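You operate a simulated robot arm through the tools that you are given. There is no shell and no other tool.

Carry out the task below with a simulated robot arm. There is one attempt and no reset: what you move stays moved.

TASK
Run one filling cycle with the green oiler on port 3 and the white one on port 4.
Fine: leave them till the cycle ends, then put both back on the tray. Set down upright: what you pick out.

It is judged by the outcome, as a careful person would: the job done as asked, and still so three seconds after it is handed in. It fails if anything else is knocked over, pushed out of place, dropped, spilled or broken.

THE ROBOT
A 6-joint arm with a two-finger gripper, fixed in place. Base frame: the origin is on the floor under the middle of its stand, x ahead of it, y to its left, z up. Lengths are in m, angles in rad, forces in N, time in s.
It reaches about 1.298 m from its shoulder. Its first joint turns from -2.601 to 2.601 rad. Payload 1.57 kg.
The tool frame sits at the grasp point between the pads (the TCP): z along the fingers, y along the line on which they close. The tips reach 0.021 m beyond it. The gripper opens to 0.07 m; its body begins 0.05 m behind the TCP.
Orientation is told as [roll, pitch, yaw] about the base's x, y, z axes, in that order, counted from this pose: with the fingers straight down and closing along the base's y, the tool's x points along the base's -x, its y along +y and its z along -z.

THE INTERFACE
- The arm moves only by the tool apply_moves. Its argument "targets" is a list of rows, each a list of 7 numbers: the turn, a rotation vector about the tool's x, y, z in rad, then the shift along the tool's x, y, z in m, then the opening, from 0 (shut) to 1 (fully open). In form: [[rx, ry, rz, tx, ty, tz, jaw], ...]. A call has 1 to 20 rows; each row is the pose to reach, as a shift and turn from the pose commanded when the call began, along the tool's axes at that moment. Rows are played at 5 a second. More than 0.05 m and 0.15 rad between two rows, or a gripper value outside its range, and nothing of the call is played. A pose out of reach is approached as far as the arm can. The call stops where the force on the tool passes 40 N (or 10 N more than at its start, if that is more) or the arm is blocked; 0.2 s more then pass. Each finger travels about 0.0648 m/s and halts on what it meets, pressing with about 22 N; the grip force reading is that of the motor and also rises with nothing between the fingers. The clock runs only during rows and for 0.2 s after the last one: add rows that repeat a pose to give the fingers time. It gives the time, the measured TCP pose, the force on the tool (base axes), the opening and the grip force at its end, in the units of the frame above (readings bear some noise), with the torque about the TCP (base axes, N m) and any sound that the robot's microphone picked up.
- Cameras (640 x 400 px; columns grow to the right, rows downward): "scene" is fixed at [0.0597, 0.6584, 1.5949]; the picture's right is [-0.50, -0.86, 0.00], its down [-0.44, 0.26, -0.86] and it looks along [0.74, -0.43, -0.51] (base axes); focal length 325 px, centre (320, 200). "wrist" rides on the gripper at [0.079, 0.004, -0.081] in the tool frame; the picture's right is [-0.05, 1.00, 0.00], its down [-0.67, -0.04, -0.75] and it looks along [-0.74, -0.04, 0.67] (tool axes); focal length 256 px, centre (320, 200). There is no depth. A picture from a camera that has moved, and an enlarged one, comes with that camera's place and axes in the base frame and with its lens. The place of the scene camera against the robot may be out by one fixed shift of up to 0.018 m in any direction.
- snapshot(camera): a new picture of that camera. It takes no simulated time.
- move_column(by): slides the trunk up (or, below 0, down) by that many m; the arm rides with it, the base frame stays. It gives what a move gives, with no picture.
- inspect(camera, box): a new picture of the part [left, top, right, bottom] of that camera's present view, enlarged. It takes no simulated time.
- close_job(): hands the job in; it is judged then, once.

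Places have to be worked out from the pictures, the camera data and where the tool is seen. Open the gripper and draw the arm clear of the work before you hand the job in, unless the task says otherwise.

The tools are called after "Emit:" as a command line: name --pt "numbers of a row" for each row, then --argument value for the rest, lists and objects as JSON in quotes. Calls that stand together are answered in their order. apply_moves: Moves the arm, as the interface text tells. Its arguments: {"type":"object","properties":{"targets":{"type":"array","items":{"type":"array","items":{"type":"number"}}}},"required":["targets"]} The other tools are called the same way: move_column (by) moves the trunk up or down; snapshot (camera) takes a picture; inspect (camera, box) takes an enlarged picture of a part of a camera's view; close_job () hands the job in.

At the start:

```text
time_s: 0.0
ee_pos: [0.6629, -0.1285, 1.1774]
tcp_rot: [0.001, 0.0, 0.002]
wrist_force: [-0.6, -0.4, 0.2]
torque: [0.0, 0.0, 0.0]
width: 0.07
gripper_force: 0.0
trunk travel left (down, up): [-0.858, 0.112]
```

scene: 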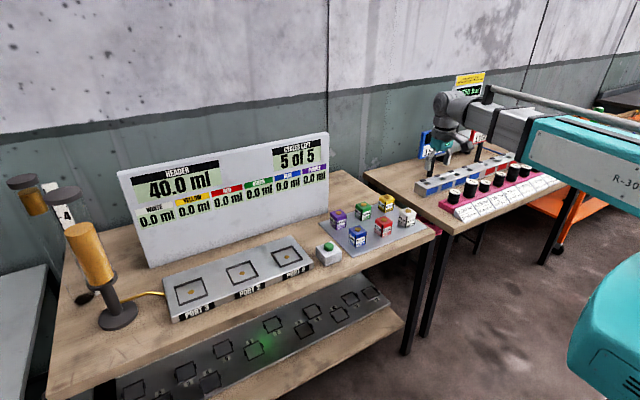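
wrist: 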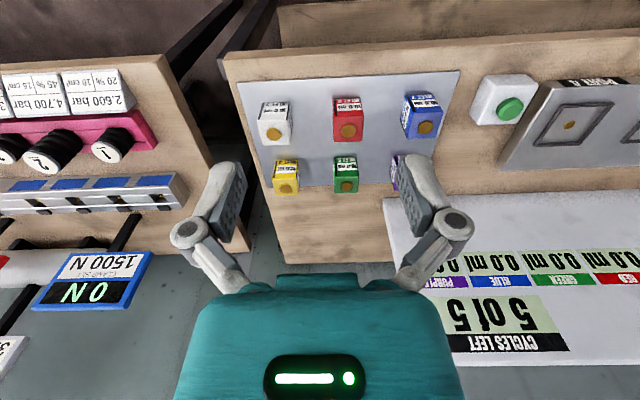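

The scene shows a filling station with ports 2-ish to 4, a tray with six coloured oilers, a green button, and a display. I'll take enlarged views first to read the labels.

Emit:
inspect --camera "scene" --box '[140, 220, 340, 345]'

Emit:
inspect --camera "scene" --box '[300, 170, 460, 270]'

Emit:
inspect --camera "scene" --box '[110, 120, 340, 264]'

Emit:
inspect --camera "scene" --box '[0, 160, 180, 340]'

Emit:
inspect --camera "wrist" --box '[220, 60, 640, 320]'

```text
3.20 times, centred on (240, 282) of scene
camera zoom: at [0.0597, 0.6584, 1.5949], right [-0.5, -0.86, 0.0], down [-0.44, 0.26, -0.86], along [0.74, -0.43, -0.51], focal length 1040 px, centre (576, -64)
```

zoom: 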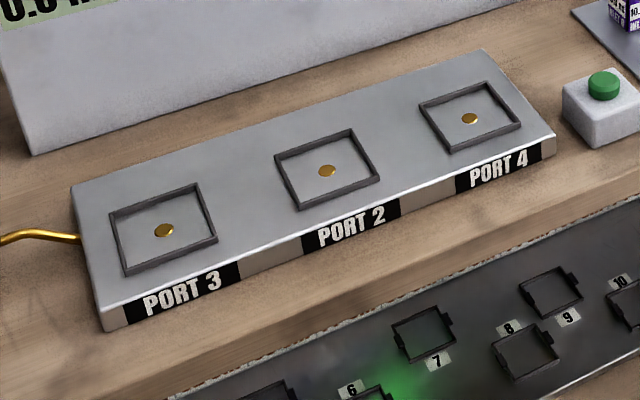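

```text
4.00 times, centred on (380, 220) of scene
camera zoom: at [0.0597, 0.6584, 1.5949], right [-0.5, -0.86, 0.0], down [-0.44, 0.26, -0.86], along [0.74, -0.43, -0.51], focal length 1300 px, centre (80, 120)
```

zoom: 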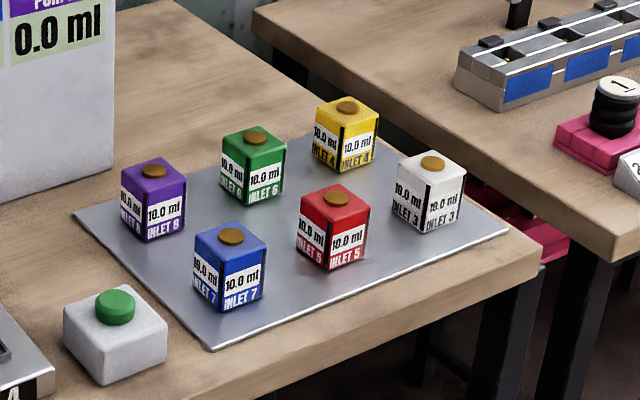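

```text
2.78 times, centred on (225, 192) of scene
camera zoom: at [0.0597, 0.6584, 1.5949], right [-0.5, -0.86, 0.0], down [-0.44, 0.26, -0.86], along [0.74, -0.43, -0.51], focal length 903 px, centre (584, 222)
```

zoom: 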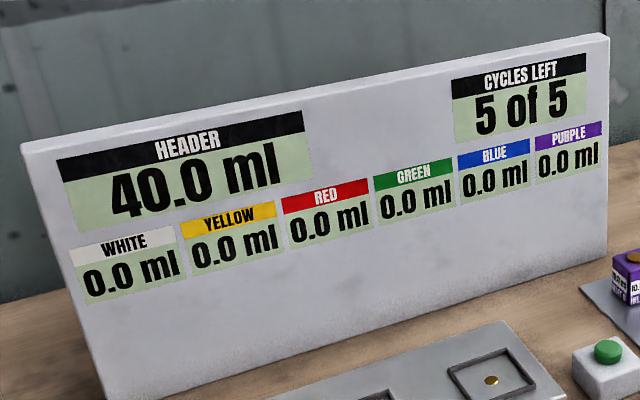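

```text
2.22 times, centred on (90, 250) of scene
camera zoom: at [0.0597, 0.6584, 1.5949], right [-0.5, -0.86, 0.0], down [-0.44, 0.26, -0.86], along [0.74, -0.43, -0.51], focal length 722 px, centre (831, 89)
```

zoom: 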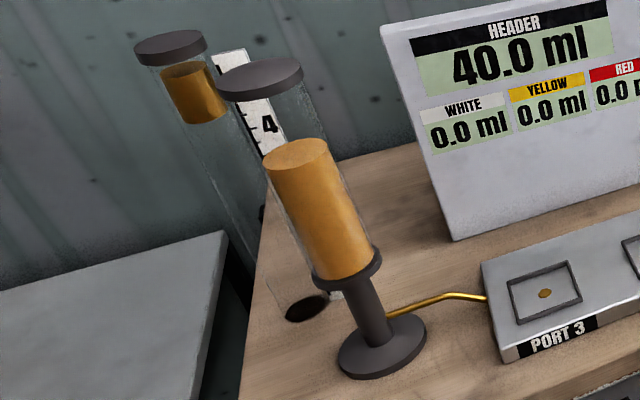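

```text
1.52 times, centred on (430, 190) of wrist
camera zoom: at [0.5827, -0.1256, 1.2566], right [0.05, 1.0, 0.0], down [0.67, -0.04, 0.75], along [0.74, -0.04, -0.67], focal length 390 px, centre (152, 215)
```

zoom: 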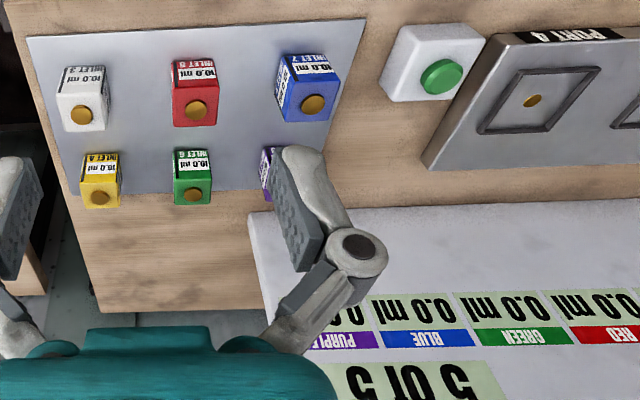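

The two oilers sit on the tray at roughly green (0.98, -0.09) and white (0.84, -0.22), both with tops near z 0.86. Ports run along y at x≈0.87, with port 3 near y 0.64 and port 4 near y 0.32. I'll move lower toward the tray for a more exact second view.

Emit:
apply_moves --pt "0 0 0 -0.02 -0.01 0.033 1" --pt "0 0 0 -0.04 -0.02 0.066 1" --pt "0 0 0 -0.06 -0.03 0.1 1" --pt "0 0 0 -0.06 -0.03 0.1 1"

Emit:
snapshot --camera "wrist"

```text
time_s: 1.0
ee_pos: [0.7224, -0.1614, 1.1753]
tcp_rot: [0.0, -0.002, 0.0]
wrist_force: [-0.3, 0.1, 0.3]
torque: [-0.01, -0.03, -0.02]
width: 0.0698
gripper_force: 0.2
out of reach, approached as far as the arm can: row 1, 2, 3, 4
trunk travel left (down, up): [-0.858, 0.112]
```

```text
taken
camera wrist: at [0.6423, -0.1585, 1.2567], right [0.05, 1.0, 0.0], down [0.67, -0.04, 0.75], along [0.74, -0.04, -0.67], focal length 256 px, centre (320, 200)
```

wrist: 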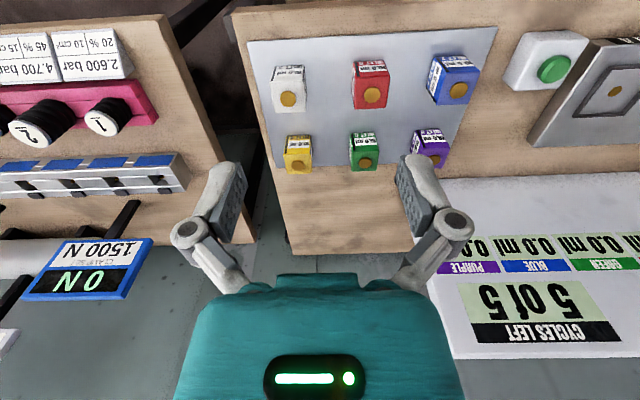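

The arm can't reach lower at this trunk height, so I need to lower the trunk. The path below the gripper is clear (tray tops ~0.86, TCP at 1.175), so I'll lower it by 0.12 m and look again.

Emit:
move_column --by -0.12

Emit:
snapshot --camera "wrist"

Emit:
snapshot --camera "scene"

```text
time_s: 2.5
ee_pos: [0.7217, -0.1611, 1.0562]
tcp_rot: [-0.002, -0.002, -0.001]
wrist_force: [1.1, 0.5, -0.2]
torque: [-0.02, -0.04, 0.03]
width: 0.07
gripper_force: 0.0
trunk travel left (down, up): [-0.738, 0.232]
```

```text
taken
camera wrist: at [0.6425, -0.1584, 1.1367], right [0.05, 1.0, 0.0], down [0.67, -0.04, 0.75], along [0.74, -0.04, -0.67], focal length 256 px, centre (320, 200)
```

wrist: 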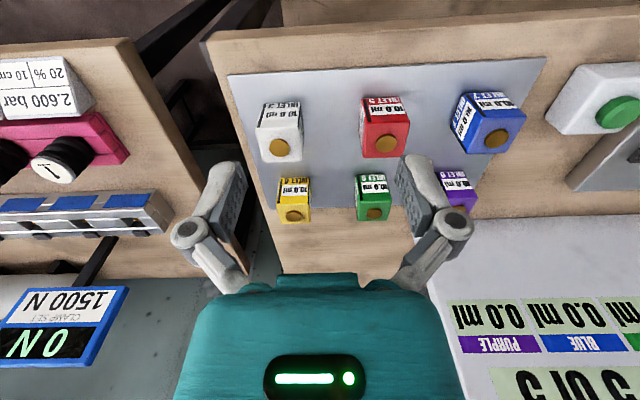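

```text
taken
```

scene: 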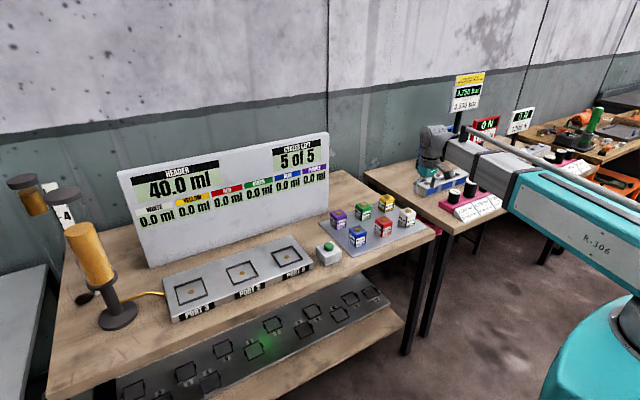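

The view is closer now. I'll zoom in to measure the white and green oilers, and their alignment to the axes.

Emit:
inspect --camera "wrist" --box '[230, 80, 420, 235]'

Emit:
inspect --camera "scene" --box '[310, 180, 440, 270]'

```text
2.58 times, centred on (325, 158) of wrist
camera zoom: at [0.6425, -0.1584, 1.1367], right [0.05, 1.0, 0.0], down [0.67, -0.04, 0.75], along [0.74, -0.04, -0.67], focal length 661 px, centre (307, 310)
```

zoom: 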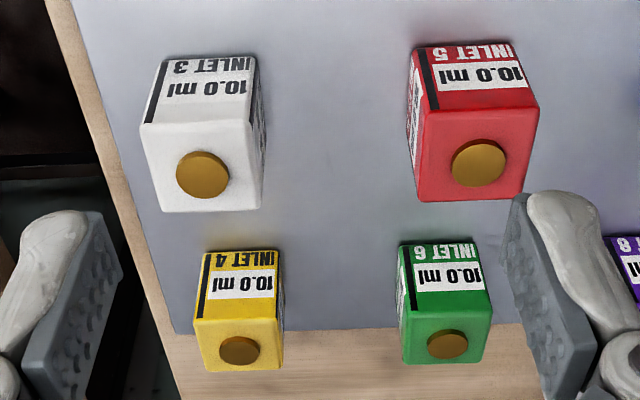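

```text
4.44 times, centred on (375, 225) of scene
camera zoom: at [0.0597, 0.6584, 1.5949], right [-0.5, -0.86, 0.0], down [-0.44, 0.26, -0.86], along [0.74, -0.43, -0.51], focal length 1445 px, centre (76, 89)
```

zoom: 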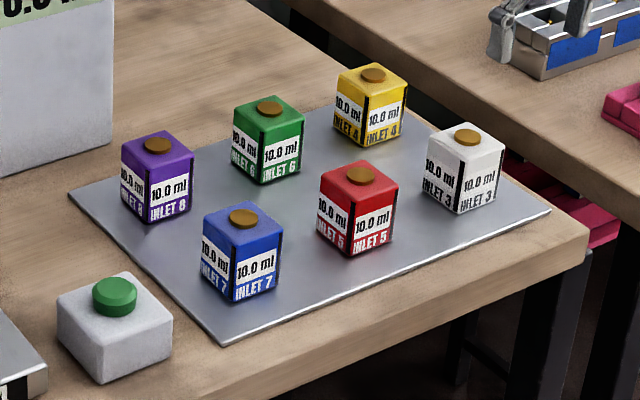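

Stereo puts the cap tops nearer z≈0.89, with white at about (0.818, -0.214). TCP is at 1.056 with nothing directly beneath, so I'll lower 0.08 m more for a better baseline.

Emit:
move_column --by -0.08

Emit:
inspect --camera "wrist" --box '[200, 60, 440, 260]'

Emit:
snapshot --camera "wrist"

```text
time_s: 3.7
ee_pos: [0.7229, -0.1614, 0.9764]
tcp_rot: [-0.001, -0.001, -0.002]
wrist_force: [0.4, -0.2, 0.3]
torque: [-0.03, 0.01, 0.02]
width: 0.0699
gripper_force: 0.1
trunk travel left (down, up): [-0.658, 0.312]
```

```text
2.00 times, centred on (320, 160) of wrist
camera zoom: at [0.6425, -0.1584, 1.0567], right [0.05, 1.0, 0.0], down [0.67, -0.04, 0.75], along [0.74, -0.04, -0.67], focal length 512 px, centre (320, 280)
```

zoom: 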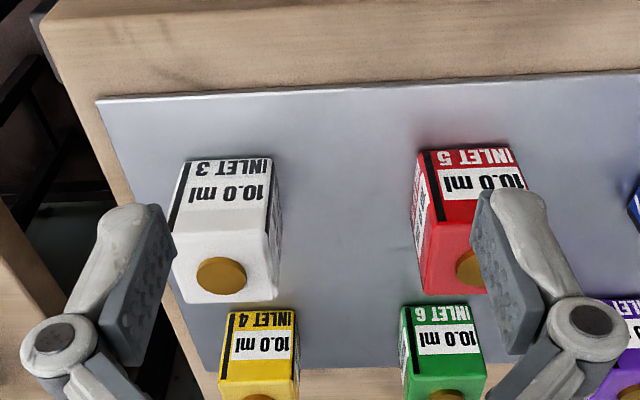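

```text
taken
camera wrist: at [0.6425, -0.1584, 1.0567], right [0.05, 1.0, 0.0], down [0.67, -0.04, 0.75], along [0.74, -0.04, -0.67], focal length 256 px, centre (320, 200)
```

wrist: 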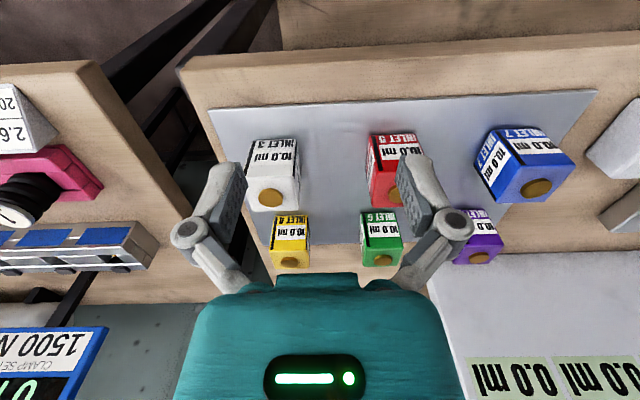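

Triangulation now gives white at (0.819, -0.215): cap top 0.891, tray surface about 0.827, body about 0.046 wide, nearly aligned with the axes. I'll raise the arm relative to the trunk and move over white, to learn the arm's vertical range before lowering the trunk further.

Emit:
apply_moves --pt "0 0 0 0 0 -0.04 1" --pt "0 0 0 0 0 -0.08 1" --pt "0 0 0 -0.03 -0.018 -0.1 1" --pt "0 0 0 -0.06 -0.036 -0.1 1" --pt "0 0 0 -0.097 -0.054 -0.1 1" --pt "0 0 0 -0.097 -0.054 -0.1 1"

Emit:
snapshot --camera "wrist"

```text
time_s: 5.1
ee_pos: [0.8167, -0.2181, 0.9756]
tcp_rot: [0.002, 0.0, 0.0]
wrist_force: [0.1, -0.2, -0.7]
torque: [0.0, -0.02, 0.0]
width: 0.0701
gripper_force: 0.1
out of reach, approached as far as the arm can: row 1, 2, 3, 4, 5, 6
trunk travel left (down, up): [-0.658, 0.312]
```

```text
taken
camera wrist: at [0.736, -0.2145, 1.0564], right [0.05, 1.0, 0.0], down [0.67, -0.04, 0.75], along [0.74, -0.04, -0.67], focal length 256 px, centre (320, 200)
```

wrist: 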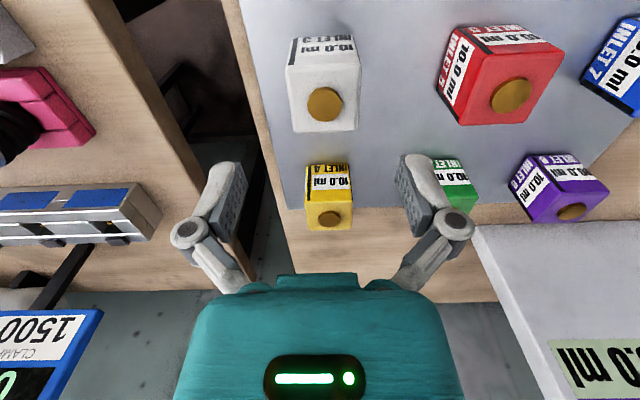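

The arm's height did not change although I commanded it up, so vertical motion evidently comes from the trunk only and the arm moves in a horizontal plane. From this view white's cap is at (0.821, -0.2155), so I'll correct the TCP by a few millimetres and see whether the out-of-reach flag clears.

Emit:
apply_moves --pt "0 0 0 -0.005 0.003 0 1" --pt "0 0 0 -0.005 0.003 0 1"

Emit:
inspect --camera "wrist" --box '[200, 20, 440, 170]'

```text
time_s: 5.7
ee_pos: [0.8209, -0.2127, 0.976]
tcp_rot: [-0.001, 0.0, -0.001]
wrist_force: [0.5, -0.2, 0.5]
torque: [0.0, 0.0, 0.01]
width: 0.0699
gripper_force: 0.0
trunk travel left (down, up): [-0.658, 0.312]
```

```text
2.67 times, centred on (320, 95) of wrist
camera zoom: at [0.7416, -0.2102, 1.0566], right [0.05, 1.0, 0.0], down [0.67, -0.04, 0.75], along [0.74, -0.04, -0.67], focal length 683 px, centre (320, 480)
```

zoom: 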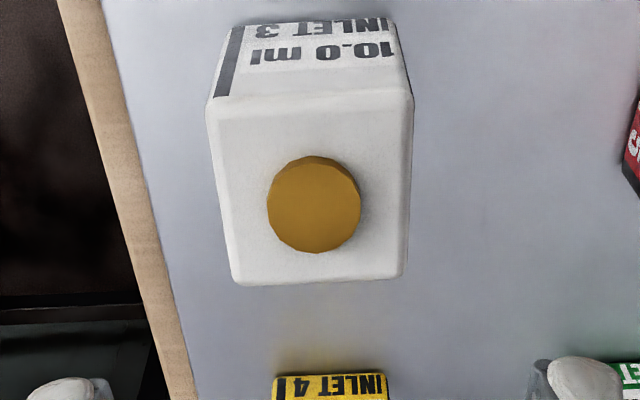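

The arm is now responding exactly; white's centre measures (0.822, -0.2155) and its faces align with the fingers within about 1°. I'll make the last 1.5 mm correction, then lower the trunk part way around it.

Emit:
apply_moves --pt "0 0 0 -0.0015 -0.0013 0 1" --pt "0 0 0 -0.0015 -0.0013 0 1"

Emit:
move_column --by -0.055

Emit:
snapshot --camera "wrist"

Emit:
snapshot --camera "scene"

```text
time_s: 6.3
ee_pos: [0.8232, -0.2134, 0.9775]
tcp_rot: [0.0, 0.0, 0.0]
wrist_force: [0.0, 0.7, 0.4]
torque: [0.0, 0.01, 0.02]
width: 0.0697
gripper_force: 0.1
trunk travel left (down, up): [-0.658, 0.312]
```

```text
time_s: 7.2
ee_pos: [0.823, -0.2136, 0.9208]
tcp_rot: [-0.001, 0.0, -0.001]
wrist_force: [0.0, -0.4, 0.5]
torque: [0.0, 0.01, 0.01]
width: 0.07
gripper_force: 0.0
trunk travel left (down, up): [-0.603, 0.367]
```

```text
taken
camera wrist: at [0.7429, -0.2108, 1.0016], right [0.05, 1.0, 0.0], down [0.67, -0.04, 0.75], along [0.74, -0.04, -0.67], focal length 256 px, centre (320, 200)
```

wrist: 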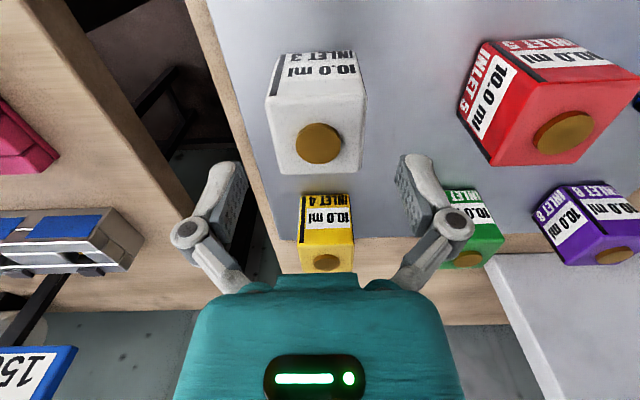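

```text
taken
```

scene: 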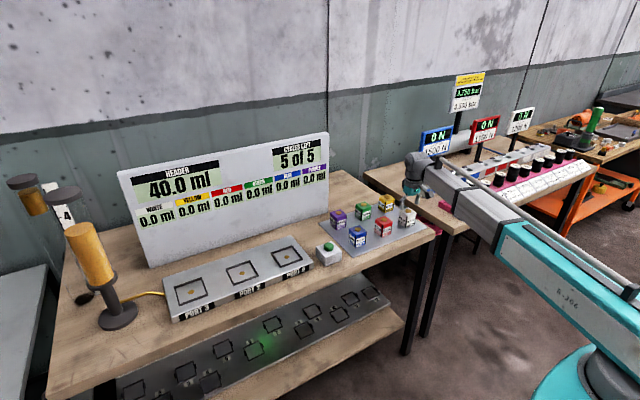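

White's cap sits centred between the fingers, offset under 1 mm, so I'll lower the remaining 0.062 m so the pads straddle the body.

Emit:
move_column --by -0.062

Emit:
snapshot --camera "wrist"

Emit:
inspect --camera "scene" --box '[340, 140, 500, 240]'

```text
time_s: 8.2
ee_pos: [0.8231, -0.2127, 0.8588]
tcp_rot: [0.0, 0.0, 0.001]
wrist_force: [-0.2, 0.7, 0.5]
torque: [-0.02, 0.02, -0.02]
width: 0.0701
gripper_force: 0.0
trunk travel left (down, up): [-0.541, 0.429]
```

```text
taken
camera wrist: at [0.7429, -0.2109, 0.9396], right [0.05, 1.0, 0.0], down [0.67, -0.04, 0.75], along [0.74, -0.04, -0.67], focal length 256 px, centre (320, 200)
```

wrist: 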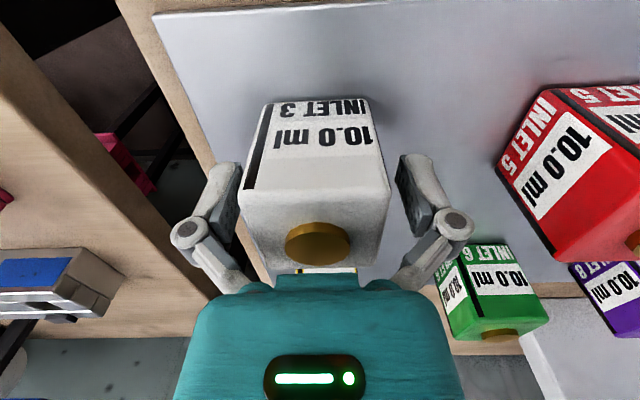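

```text
4.00 times, centred on (420, 190) of scene
camera zoom: at [0.0597, 0.6584, 1.5949], right [-0.5, -0.86, 0.0], down [-0.44, 0.26, -0.86], along [0.74, -0.43, -0.51], focal length 1300 px, centre (-80, 240)
```

zoom: 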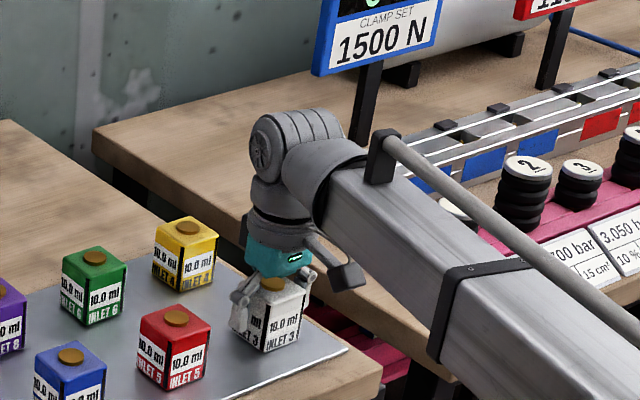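

The fingers straddle the white oiler with about 1 cm under the tips. Closing on it now.

Emit:
apply_moves --pt "0 0 0 0 0 0 0.5" --pt "0 0 0 0 0 0 0.3" --pt "0 0 0 0 0 0 0.3" --pt "0 0 0 0 0 0 0.3"

Emit:
snapshot --camera "wrist"

```text
time_s: 9.2
ee_pos: [0.8221, -0.2139, 0.8587]
tcp_rot: [0.002, -0.002, 0.0]
wrist_force: [0.0, -1.3, 2.6]
torque: [-0.01, -0.01, 0.0]
width: 0.0496
gripper_force: 22.2
trunk travel left (down, up): [-0.541, 0.429]
```

```text
taken
camera wrist: at [0.7428, -0.2109, 0.9398], right [0.05, 1.0, 0.0], down [0.67, -0.04, 0.75], along [0.74, -0.04, -0.67], focal length 256 px, centre (320, 200)
```

wrist: 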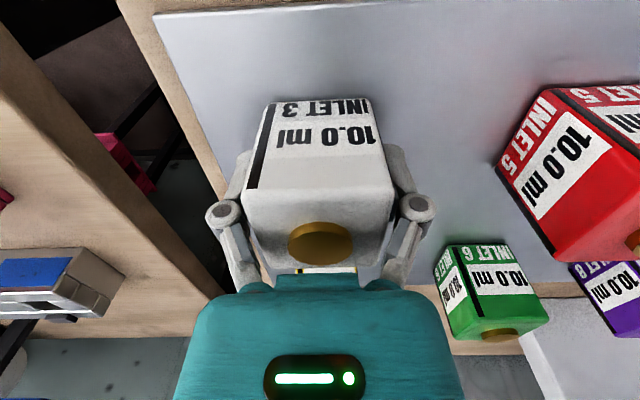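

White is gripped (width 0.0496, 22 N). Lifting straight up 0.13 m so its base clears the other caps (0.891).

Emit:
move_column --by 0.13

Emit:
snapshot --camera "wrist"

Emit:
inspect --camera "scene" --box '[300, 120, 500, 260]'

```text
time_s: 10.8
ee_pos: [0.8229, -0.2142, 0.9898]
tcp_rot: [-0.001, 0.001, 0.0]
wrist_force: [-0.1, -0.7, -1.5]
torque: [-0.05, -0.01, 0.03]
width: 0.0496
gripper_force: 22.1
trunk travel left (down, up): [-0.671, 0.299]
```

```text
taken
camera wrist: at [0.7431, -0.2109, 1.0694], right [0.05, 1.0, 0.0], down [0.67, -0.04, 0.75], along [0.74, -0.04, -0.67], focal length 256 px, centre (320, 200)
```

wrist: 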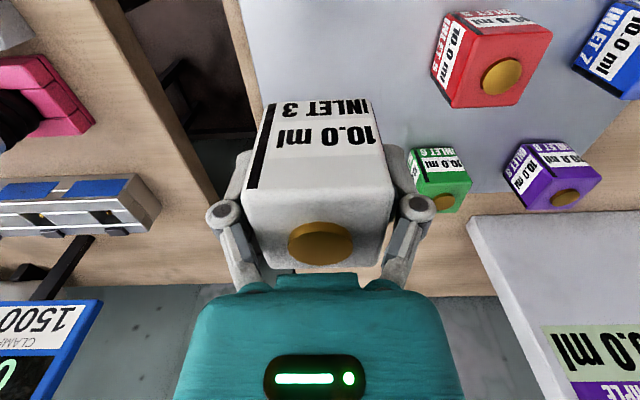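

```text
2.86 times, centred on (400, 190) of scene
camera zoom: at [0.0597, 0.6584, 1.5949], right [-0.5, -0.86, 0.0], down [-0.44, 0.26, -0.86], along [0.74, -0.43, -0.51], focal length 929 px, centre (91, 229)
```

zoom: 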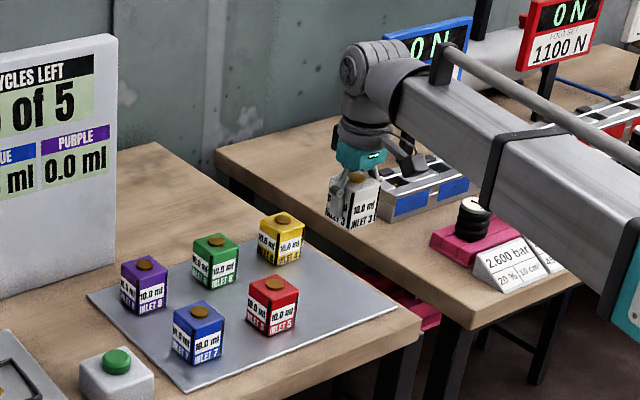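

White is held upright and clear. I'll carry it along +y at this height toward port 4, stopping short at about (0.80, 0.28) to view the port frame.

Emit:
apply_moves --pt "0 0 0 0 0.03 0 0.3" --pt "0 0 0 0.002 0.07 0 0.3" --pt "0 0 0 0.004 0.11 0 0.3" --pt "0 0 0 0.006 0.15 0 0.3" --pt "0 0 0 0.008 0.19 0 0.3" --pt "0 0 0 0.01 0.23 0 0.3" --pt "0 0 0 0.012 0.27 0 0.3" --pt "0 0 0 0.014 0.31 0 0.3" --pt "0 0 0 0.016 0.35 0 0.3" --pt "0 0 0 0.018 0.39 0 0.3" --pt "0 0 0 0.02 0.43 0 0.3" --pt "0 0 0 0.022 0.46 0 0.3" --pt "0 0 0 0.022 0.49 0 0.3" --pt "0 0 0 0.022 0.49 0 0.3"

Emit:
snapshot --camera "wrist"

Emit:
snapshot --camera "scene"

```text
time_s: 13.8
ee_pos: [0.8002, 0.2766, 0.9889]
tcp_rot: [0.0, 0.0, 0.0]
wrist_force: [-0.2, 0.4, -1.4]
torque: [-0.04, -0.02, 0.03]
width: 0.0498
gripper_force: 22.3
trunk travel left (down, up): [-0.671, 0.299]
```

```text
taken
camera wrist: at [0.7202, 0.2794, 1.0695], right [0.05, 1.0, 0.0], down [0.67, -0.04, 0.75], along [0.74, -0.04, -0.67], focal length 256 px, centre (320, 200)
```

wrist: 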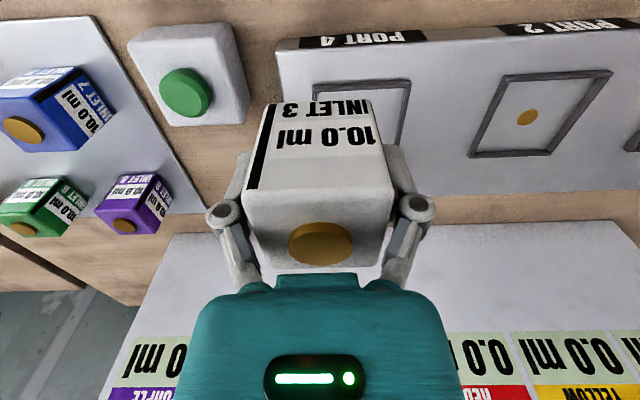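

```text
taken
```

scene: 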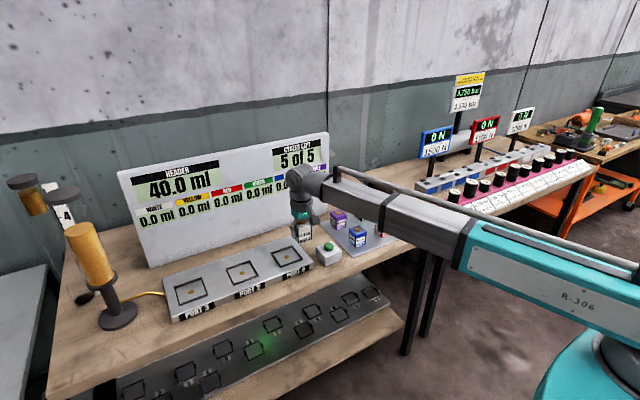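

Port 4's dot is hidden behind the held oiler, while port 2's frame is visible. I'll step back 0.10 m in y so that port 4 comes into view to the right of the oiler.

Emit:
apply_moves --pt "0 0 0 0 -0.035 0 0.3" --pt "0 0 0 0 -0.07 0 0.3" --pt "0 0 0 0 -0.1 0 0.3" --pt "0 0 0 0 -0.1 0 0.3"

Emit:
inspect --camera "wrist" --box '[240, 20, 640, 270]'

```text
time_s: 14.8
ee_pos: [0.8019, 0.1762, 0.9896]
tcp_rot: [0.001, 0.0, 0.0]
wrist_force: [-0.5, -0.6, -0.3]
torque: [0.02, -0.02, 0.02]
width: 0.0496
gripper_force: 22.2
trunk travel left (down, up): [-0.671, 0.299]
```

```text
1.60 times, centred on (440, 145) of wrist
camera zoom: at [0.7222, 0.1798, 1.0696], right [0.05, 1.0, 0.0], down [0.67, -0.04, 0.75], along [0.74, -0.04, -0.67], focal length 410 px, centre (128, 288)
```

zoom: 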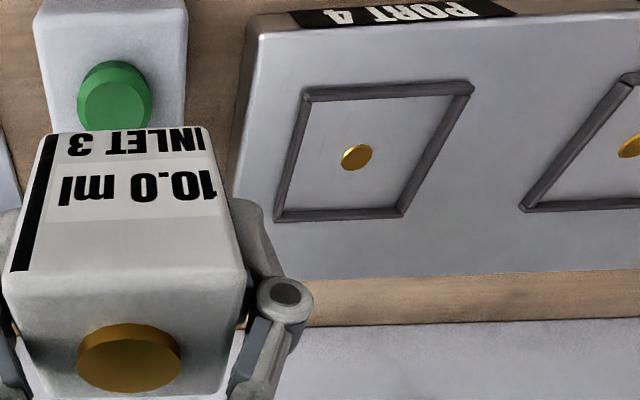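

Port 4 with its frame and dot is fully visible now. I'll raise the trunk 0.12 m for a second view to fix the plate height by triangulation.

Emit:
move_column --by 0.12

Emit:
inspect --camera "wrist" --box '[240, 0, 640, 250]'

```text
time_s: 16.3
ee_pos: [0.8024, 0.1776, 1.1085]
tcp_rot: [0.001, 0.001, 0.0]
wrist_force: [1.0, -0.4, -1.6]
torque: [0.03, 0.0, 0.01]
width: 0.0495
gripper_force: 22.0
trunk travel left (down, up): [-0.791, 0.179]
```

```text
1.60 times, centred on (440, 125) of wrist
camera zoom: at [0.7224, 0.1803, 1.1894], right [0.05, 1.0, 0.0], down [0.67, -0.04, 0.75], along [0.74, -0.04, -0.67], focal length 410 px, centre (128, 320)
```

zoom: 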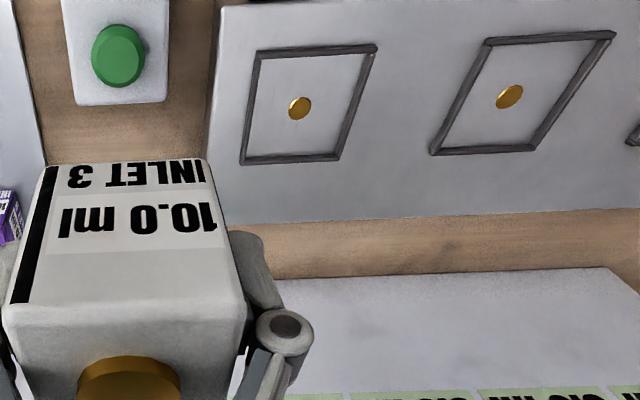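

Triangulation gives plate z≈0.850, port 4 frame centre (0.8557, 0.309), outer size about 0.084 m, and port 3 about (0.855, 0.627). I'll move over port 4 at this height and then lower part way.

Emit:
apply_moves --pt "0 0 0 -0.0136 0.033 0 0.3" --pt "0 0 0 -0.0271 0.066 0 0.3" --pt "0 0 0 -0.0407 0.1 0 0.3" --pt "0 0 0 -0.0543 0.1327 0 0.3" --pt "0 0 0 -0.0543 0.1327 0 0.3"

Emit:
move_column --by -0.18

Emit:
snapshot --camera "wrist"

Emit:
inspect --camera "scene" --box '[160, 190, 360, 330]'

```text
time_s: 17.5
ee_pos: [0.8593, 0.3097, 1.1092]
tcp_rot: [0.001, 0.0, 0.0]
wrist_force: [-0.4, 0.0, -0.9]
torque: [0.01, 0.0, 0.0]
width: 0.0495
gripper_force: 21.6
trunk travel left (down, up): [-0.791, 0.179]
```

```text
time_s: 19.5
ee_pos: [0.8584, 0.31, 0.9286]
tcp_rot: [0.001, 0.001, 0.0]
wrist_force: [0.0, -0.3, -0.1]
torque: [0.02, -0.01, 0.0]
width: 0.0498
gripper_force: 21.7
trunk travel left (down, up): [-0.611, 0.359]
```

```text
taken
camera wrist: at [0.7788, 0.3131, 1.0096], right [0.05, 1.0, 0.0], down [0.67, -0.04, 0.75], along [0.74, -0.04, -0.67], focal length 256 px, centre (320, 200)
```

wrist: 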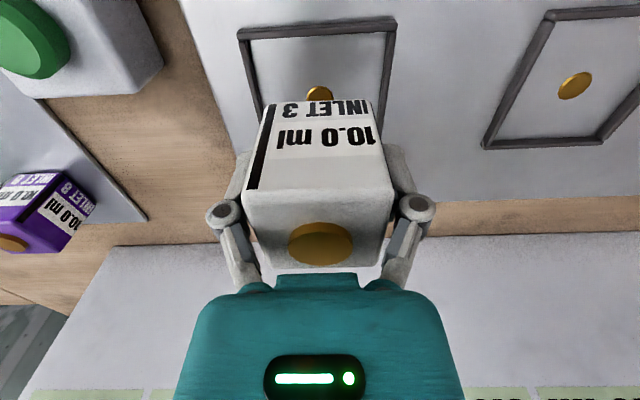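

```text
2.86 times, centred on (260, 260) of scene
camera zoom: at [0.0597, 0.6584, 1.5949], right [-0.5, -0.86, 0.0], down [-0.44, 0.26, -0.86], along [0.74, -0.43, -0.51], focal length 929 px, centre (491, 29)
```

zoom: 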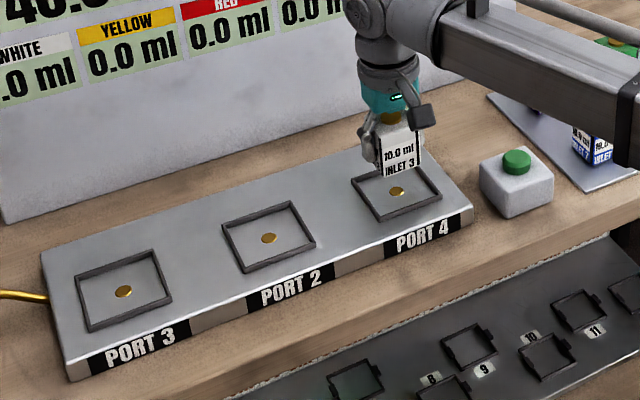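

The oiler is centred over port 4, with the dot at (0.8565, 0.309) against TCP (0.858, 0.309). I'll lower to about 3 mm above expected contact and then feel for it in small steps.

Emit:
move_column --by -0.042

Emit:
snapshot --camera "wrist"

Emit:
inspect --camera "scene" --box '[220, 210, 340, 300]'

```text
time_s: 20.4
ee_pos: [0.8583, 0.3092, 0.8875]
tcp_rot: [0.0, 0.001, 0.0]
wrist_force: [-0.3, -0.8, -1.1]
torque: [-0.01, -0.01, 0.02]
width: 0.0496
gripper_force: 22.0
trunk travel left (down, up): [-0.569, 0.401]
```

```text
taken
camera wrist: at [0.7787, 0.3131, 0.9675], right [0.05, 1.0, 0.0], down [0.67, -0.04, 0.75], along [0.74, -0.04, -0.67], focal length 256 px, centre (320, 200)
```

wrist: 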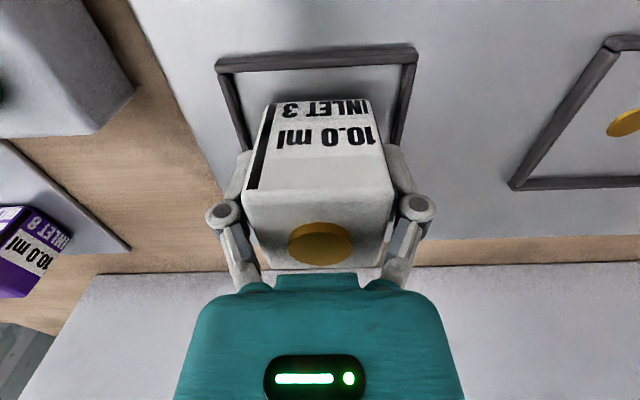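

```text
4.44 times, centred on (280, 255) of scene
camera zoom: at [0.0597, 0.6584, 1.5949], right [-0.5, -0.86, 0.0], down [-0.44, 0.26, -0.86], along [0.74, -0.43, -0.51], focal length 1445 px, centre (498, -44)
```

zoom: 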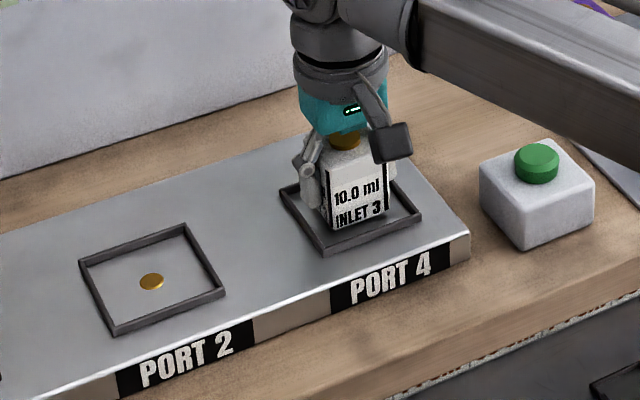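

The oiler is inside the frame with a small gap left. I'll step down 3 mm and read the force.

Emit:
move_column --by -0.003

Emit:
move_column --by -0.0015

Emit:
snapshot --camera "wrist"

```text
time_s: 20.9
ee_pos: [0.8589, 0.3097, 0.8846]
tcp_rot: [0.001, 0.001, -0.001]
wrist_force: [-0.5, -0.7, -1.5]
torque: [0.03, 0.01, -0.01]
width: 0.0493
gripper_force: 21.9
trunk travel left (down, up): [-0.566, 0.404]
```

```text
time_s: 21.4
ee_pos: [0.8594, 0.3103, 0.8833]
tcp_rot: [0.002, -0.001, 0.0]
wrist_force: [4.4, 0.9, 9.2]
torque: [-0.02, 0.01, 0.03]
width: 0.0498
gripper_force: 21.8
trunk travel left (down, up): [-0.564, 0.406]
```

```text
taken
camera wrist: at [0.7786, 0.3131, 0.9637], right [0.05, 1.0, 0.0], down [0.66, -0.04, 0.75], along [0.75, -0.04, -0.67], focal length 256 px, centre (320, 200)
```

wrist: 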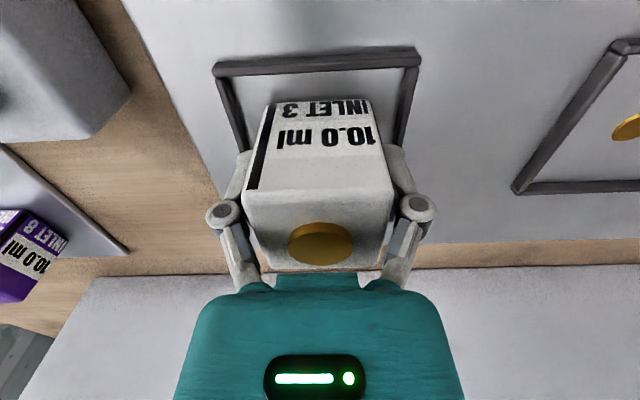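

Contact: about 10 N upward, so the oiler is seated on the plate inside frame 4. I'll ease up 1 mm to unload, then open the fingers.

Emit:
move_column --by 0.001

Emit:
apply_moves --pt "0 0 0 0 0 0 0.75" --pt "0 0 0 0 0 0 0.85" --pt "0 0 0 0 0 0 0.95" --pt "0 0 0 0 0 0 0.95"

Emit:
snapshot --camera "wrist"

Emit:
inspect --camera "scene" --box '[220, 210, 340, 300]'

```text
time_s: 21.9
ee_pos: [0.8594, 0.3098, 0.884]
tcp_rot: [0.0, 0.001, -0.002]
wrist_force: [-0.4, 0.8, -1.7]
torque: [0.04, -0.01, 0.0]
width: 0.0495
gripper_force: 22.1
trunk travel left (down, up): [-0.565, 0.405]
```

```text
time_s: 22.9
ee_pos: [0.8592, 0.31, 0.8839]
tcp_rot: [-0.001, 0.0, 0.001]
wrist_force: [0.5, 0.6, -0.5]
torque: [-0.02, 0.03, 0.03]
width: 0.0664
gripper_force: 0.1
trunk travel left (down, up): [-0.565, 0.405]
```

```text
taken
camera wrist: at [0.7787, 0.3131, 0.9641], right [0.05, 1.0, 0.0], down [0.67, -0.04, 0.75], along [0.74, -0.04, -0.67], focal length 256 px, centre (320, 200)
```

wrist: 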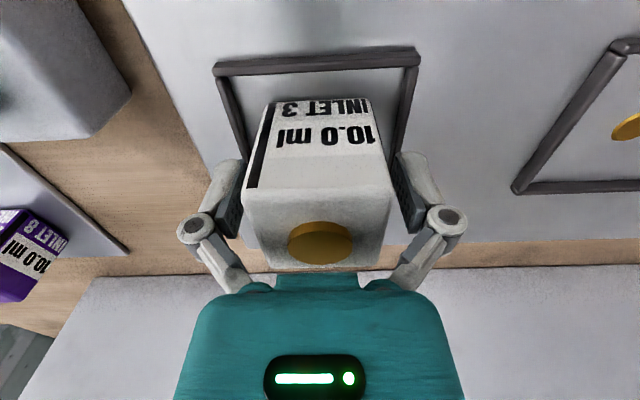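

```text
4.44 times, centred on (280, 255) of scene
camera zoom: at [0.0597, 0.6584, 1.5949], right [-0.5, -0.86, 0.0], down [-0.44, 0.26, -0.86], along [0.74, -0.43, -0.51], focal length 1445 px, centre (498, -44)
```

zoom: 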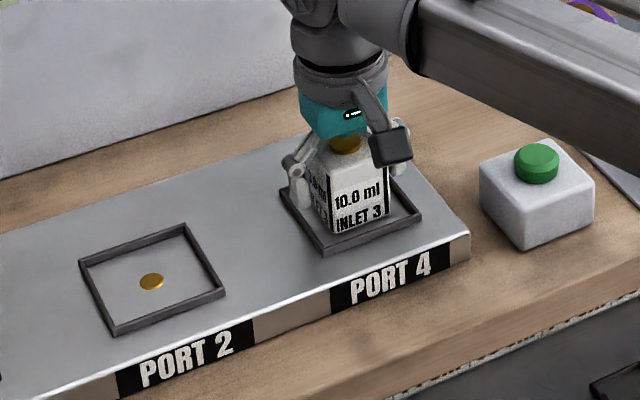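

White stands in port 4 and is released. I'll raise the trunk, then travel back in -y at x≈0.86 toward the green oiler.

Emit:
move_column --by 0.13

Emit:
apply_moves --pt "0 0 0 0 -0.04 0 1" --pt "0 0 0 0 -0.08 0 1" --pt "0 0 0 0 -0.12 0 1" --pt "0 0 0 0 -0.16 0 1" --pt "0 0 0 0 -0.2 0 1" --pt "0 0 0 0 -0.24 0 1" --pt "0 0 0 0 -0.28 0 1" --pt "0 0 0 0 -0.32 0 1" --pt "0 0 0 0 -0.36 0 1" --pt "0 0 0 0 -0.4 0 1" --pt "0 0 0 0 -0.4 0 1"

Emit:
snapshot --camera "wrist"

Emit:
snapshot --camera "scene"

```text
time_s: 24.5
ee_pos: [0.8588, 0.3107, 1.0151]
tcp_rot: [0.0, 0.0, 0.0]
wrist_force: [-0.4, 0.6, -0.2]
torque: [0.01, -0.02, 0.02]
width: 0.0663
gripper_force: 0.0
trunk travel left (down, up): [-0.695, 0.275]
```

```text
time_s: 26.9
ee_pos: [0.8573, -0.0915, 1.0132]
tcp_rot: [0.001, 0.001, 0.0]
wrist_force: [0.0, -0.5, -0.1]
torque: [0.01, 0.0, -0.02]
width: 0.07
gripper_force: 0.0
trunk travel left (down, up): [-0.695, 0.275]
```

```text
taken
camera wrist: at [0.7769, -0.0876, 1.0941], right [0.05, 1.0, 0.0], down [0.67, -0.04, 0.75], along [0.74, -0.04, -0.67], focal length 256 px, centre (320, 200)
```

wrist: 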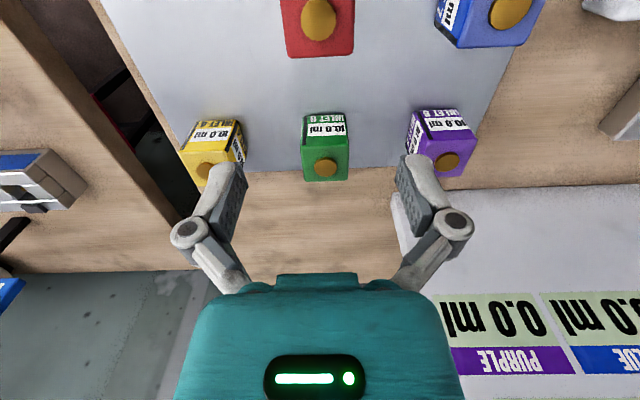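

```text
taken
```

scene: 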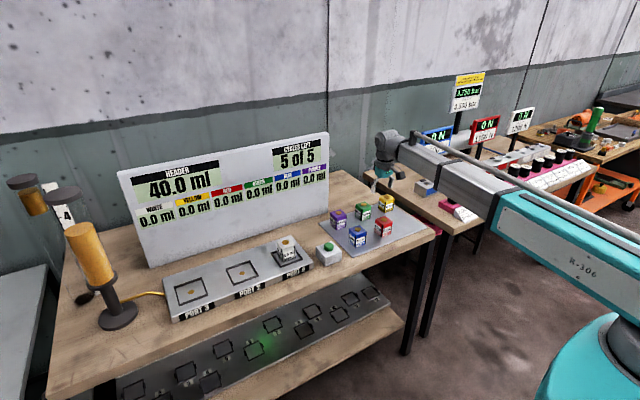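

White stands upright in port 4. Green's cap is now at about (0.952, -0.092), so I'll move forward 0.0955 m and lower 0.05 m to check alignment.

Emit:
apply_moves --pt "0 0 0 -0.032 0 0 1" --pt "0 0 0 -0.064 0 0 1" --pt "0 0 0 -0.0955 0 0 1" --pt "0 0 0 -0.0955 0 0 1"

Emit:
move_column --by -0.05

Emit:
inspect --camera "wrist" --box '[200, 50, 440, 200]'

Emit:
snapshot --camera "scene"

```text
time_s: 27.9
ee_pos: [0.9549, -0.0911, 1.0133]
tcp_rot: [0.002, 0.001, -0.001]
wrist_force: [0.6, -0.4, -0.7]
torque: [-0.01, 0.01, 0.03]
width: 0.0699
gripper_force: 0.0
trunk travel left (down, up): [-0.695, 0.275]
```

```text
time_s: 28.8
ee_pos: [0.9542, -0.0911, 0.9631]
tcp_rot: [-0.001, 0.0, 0.0]
wrist_force: [1.0, 0.0, 0.2]
torque: [0.01, 0.03, 0.0]
width: 0.0701
gripper_force: 0.0
trunk travel left (down, up): [-0.645, 0.325]
```

```text
2.67 times, centred on (320, 125) of wrist
camera zoom: at [0.8749, -0.0877, 1.0441], right [0.05, 1.0, 0.0], down [0.67, -0.04, 0.75], along [0.74, -0.04, -0.67], focal length 683 px, centre (320, 400)
```

zoom: 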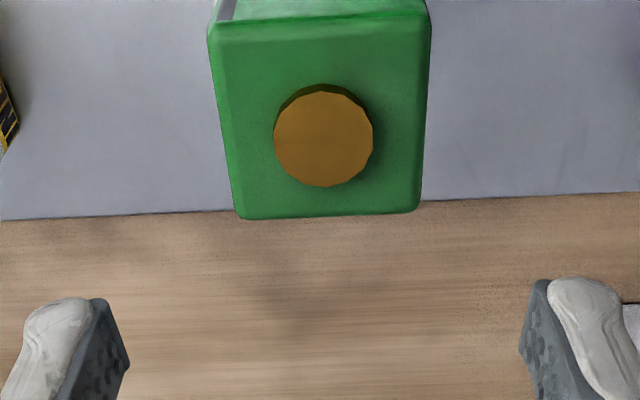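

```text
taken
```

scene: 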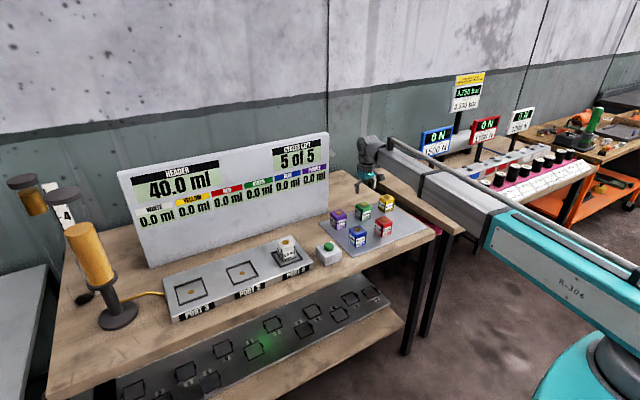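

Green's centre measures (0.952, -0.0905), essentially under the TCP (0.954, -0.0917), and its faces align with the fingers. I'll correct 1.5 mm and lower the trunk 0.104 m to the same grasp height.

Emit:
apply_moves --pt "0 0 0 0.0015 0.001 0 1" --pt "0 0 0 0.0015 0.001 0 1"

Emit:
move_column --by -0.06

Emit:
snapshot --camera "wrist"

```text
time_s: 29.4
ee_pos: [0.9532, -0.0897, 0.9639]
tcp_rot: [0.0, 0.0, 0.0]
wrist_force: [0.6, -0.3, 0.5]
torque: [-0.01, 0.01, 0.01]
width: 0.0699
gripper_force: 0.1
trunk travel left (down, up): [-0.645, 0.325]
```

```text
time_s: 30.4
ee_pos: [0.953, -0.0904, 0.9046]
tcp_rot: [-0.001, -0.001, 0.0]
wrist_force: [0.5, -0.5, -0.2]
torque: [0.02, 0.02, 0.01]
width: 0.07
gripper_force: 0.1
trunk travel left (down, up): [-0.585, 0.385]
```

```text
taken
camera wrist: at [0.8732, -0.0865, 0.9841], right [0.05, 1.0, 0.0], down [0.67, -0.04, 0.75], along [0.74, -0.04, -0.67], focal length 256 px, centre (320, 200)
```

wrist: 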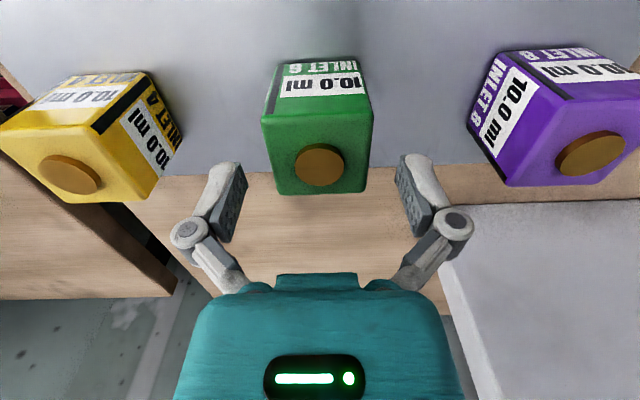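

Green is centred between the fingers. I'll lower the last 0.045 m and close on it.

Emit:
move_column --by -0.045

Emit:
snapshot --camera "wrist"

Emit:
apply_moves --pt "0 0 0 0 0 0 0.6" --pt "0 0 0 0 0 0 0.3" --pt "0 0 0 0 0 0 0.3" --pt "0 0 0 0 0 0 0.3"

Emit:
snapshot --camera "wrist"

```text
time_s: 31.3
ee_pos: [0.9528, -0.0896, 0.8583]
tcp_rot: [-0.001, 0.001, -0.001]
wrist_force: [-1.2, 0.2, 0.4]
torque: [0.01, -0.02, 0.02]
width: 0.0705
gripper_force: 0.0
trunk travel left (down, up): [-0.54, 0.43]
```

```text
taken
camera wrist: at [0.8732, -0.0865, 0.9391], right [0.05, 1.0, 0.0], down [0.67, -0.04, 0.75], along [0.74, -0.04, -0.67], focal length 256 px, centre (320, 200)
```

wrist: 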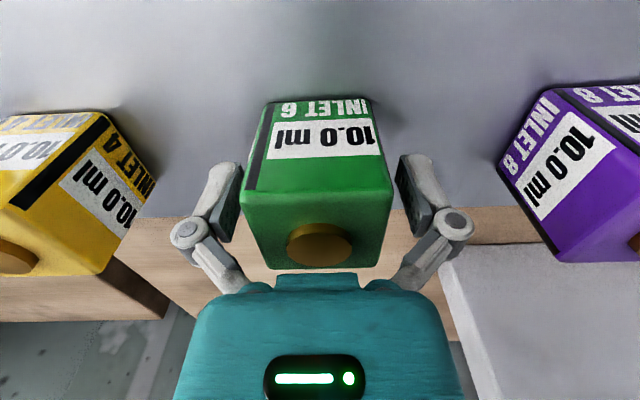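

```text
time_s: 32.3
ee_pos: [0.9545, -0.0889, 0.8589]
tcp_rot: [0.0, -0.002, 0.0]
wrist_force: [0.4, -1.4, 2.7]
torque: [-0.01, 0.07, 0.02]
width: 0.0496
gripper_force: 22.2
trunk travel left (down, up): [-0.54, 0.43]
```

```text
taken
camera wrist: at [0.8732, -0.0865, 0.9392], right [0.05, 1.0, 0.0], down [0.67, -0.04, 0.75], along [0.74, -0.04, -0.67], focal length 256 px, centre (320, 200)
```

wrist: 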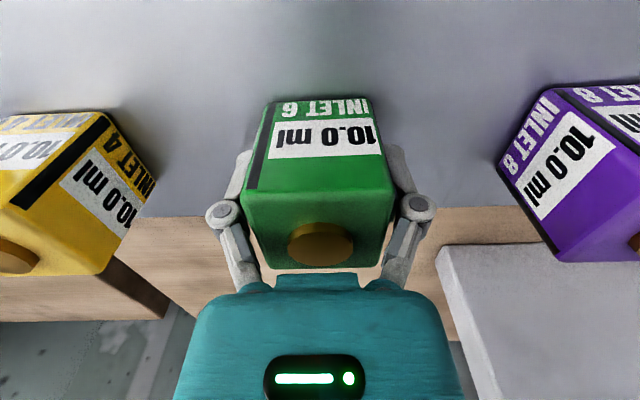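

Green is gripped (width 0.0496, 22 N). Lifting 0.15 m, then backing off in x before carrying it along +y above everything.

Emit:
move_column --by 0.15

Emit:
apply_moves --pt "0 0 0 0.03 0 0 0.3" --pt "0 0 0 0.06 0.01 0 0.3" --pt "0 0 0 0.09 0.03 0 0.3" --pt "0 0 0 0.12 0.06 0 0.3" --pt "0 0 0 0.14 0.1 0 0.3" --pt "0 0 0 0.15 0.14 0 0.3" --pt "0 0 0 0.15 0.18 0 0.3" --pt "0 0 0 0.15 0.22 0 0.3" --pt "0 0 0 0.15 0.26 0 0.3" --pt "0 0 0 0.15 0.3 0 0.3" --pt "0 0 0 0.15 0.34 0 0.3" --pt "0 0 0 0.15 0.38 0 0.3" --pt "0 0 0 0.15 0.42 0 0.3" --pt "0 0 0 0.15 0.46 0 0.3" --pt "0 0 0 0.15 0.5 0 0.3" --pt "0 0 0 0.15 0.54 0 0.3" --pt "0 0 0 0.15 0.57 0 0.3" --pt "0 0 0 0.15 0.58 0 0.3" --pt "0 0 0 0.15 0.58 0 0.3"

Emit:
snapshot --camera "wrist"

Emit:
snapshot --camera "scene"

```text
time_s: 34.0
ee_pos: [0.9538, -0.0885, 1.0086]
tcp_rot: [0.0, -0.001, 0.0]
wrist_force: [0.1, 0.2, -1.3]
torque: [0.02, 0.0, 0.01]
width: 0.0495
gripper_force: 21.9
trunk travel left (down, up): [-0.69, 0.28]
```

```text
time_s: 38.0
ee_pos: [0.803, 0.4916, 1.0094]
tcp_rot: [-0.001, 0.0, 0.001]
wrist_force: [-0.9, -0.3, -1.1]
torque: [-0.02, -0.01, 0.0]
width: 0.0494
gripper_force: 21.9
trunk travel left (down, up): [-0.69, 0.28]
```

```text
taken
camera wrist: at [0.7235, 0.4949, 1.089], right [0.05, 1.0, 0.0], down [0.67, -0.04, 0.75], along [0.74, -0.04, -0.67], focal length 256 px, centre (320, 200)
```

wrist: 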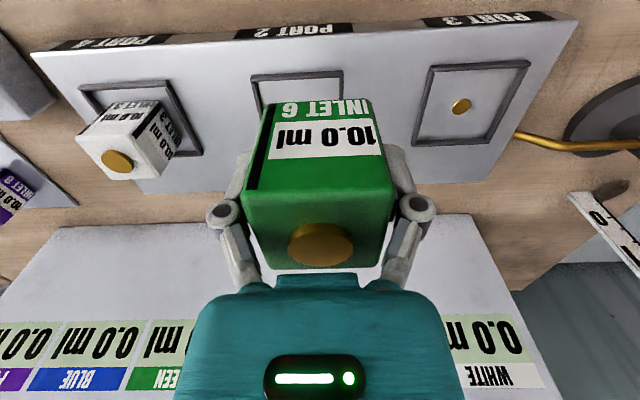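

```text
taken
```

scene: 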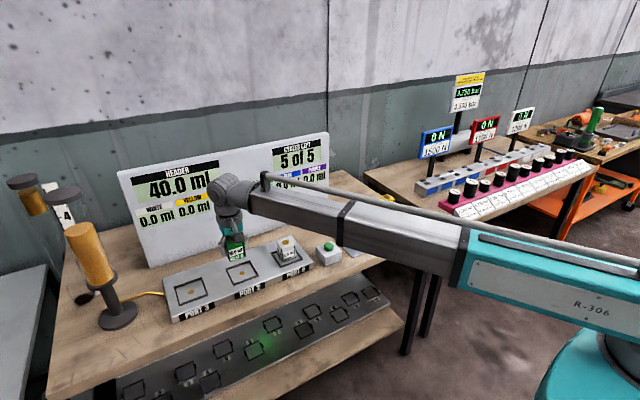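

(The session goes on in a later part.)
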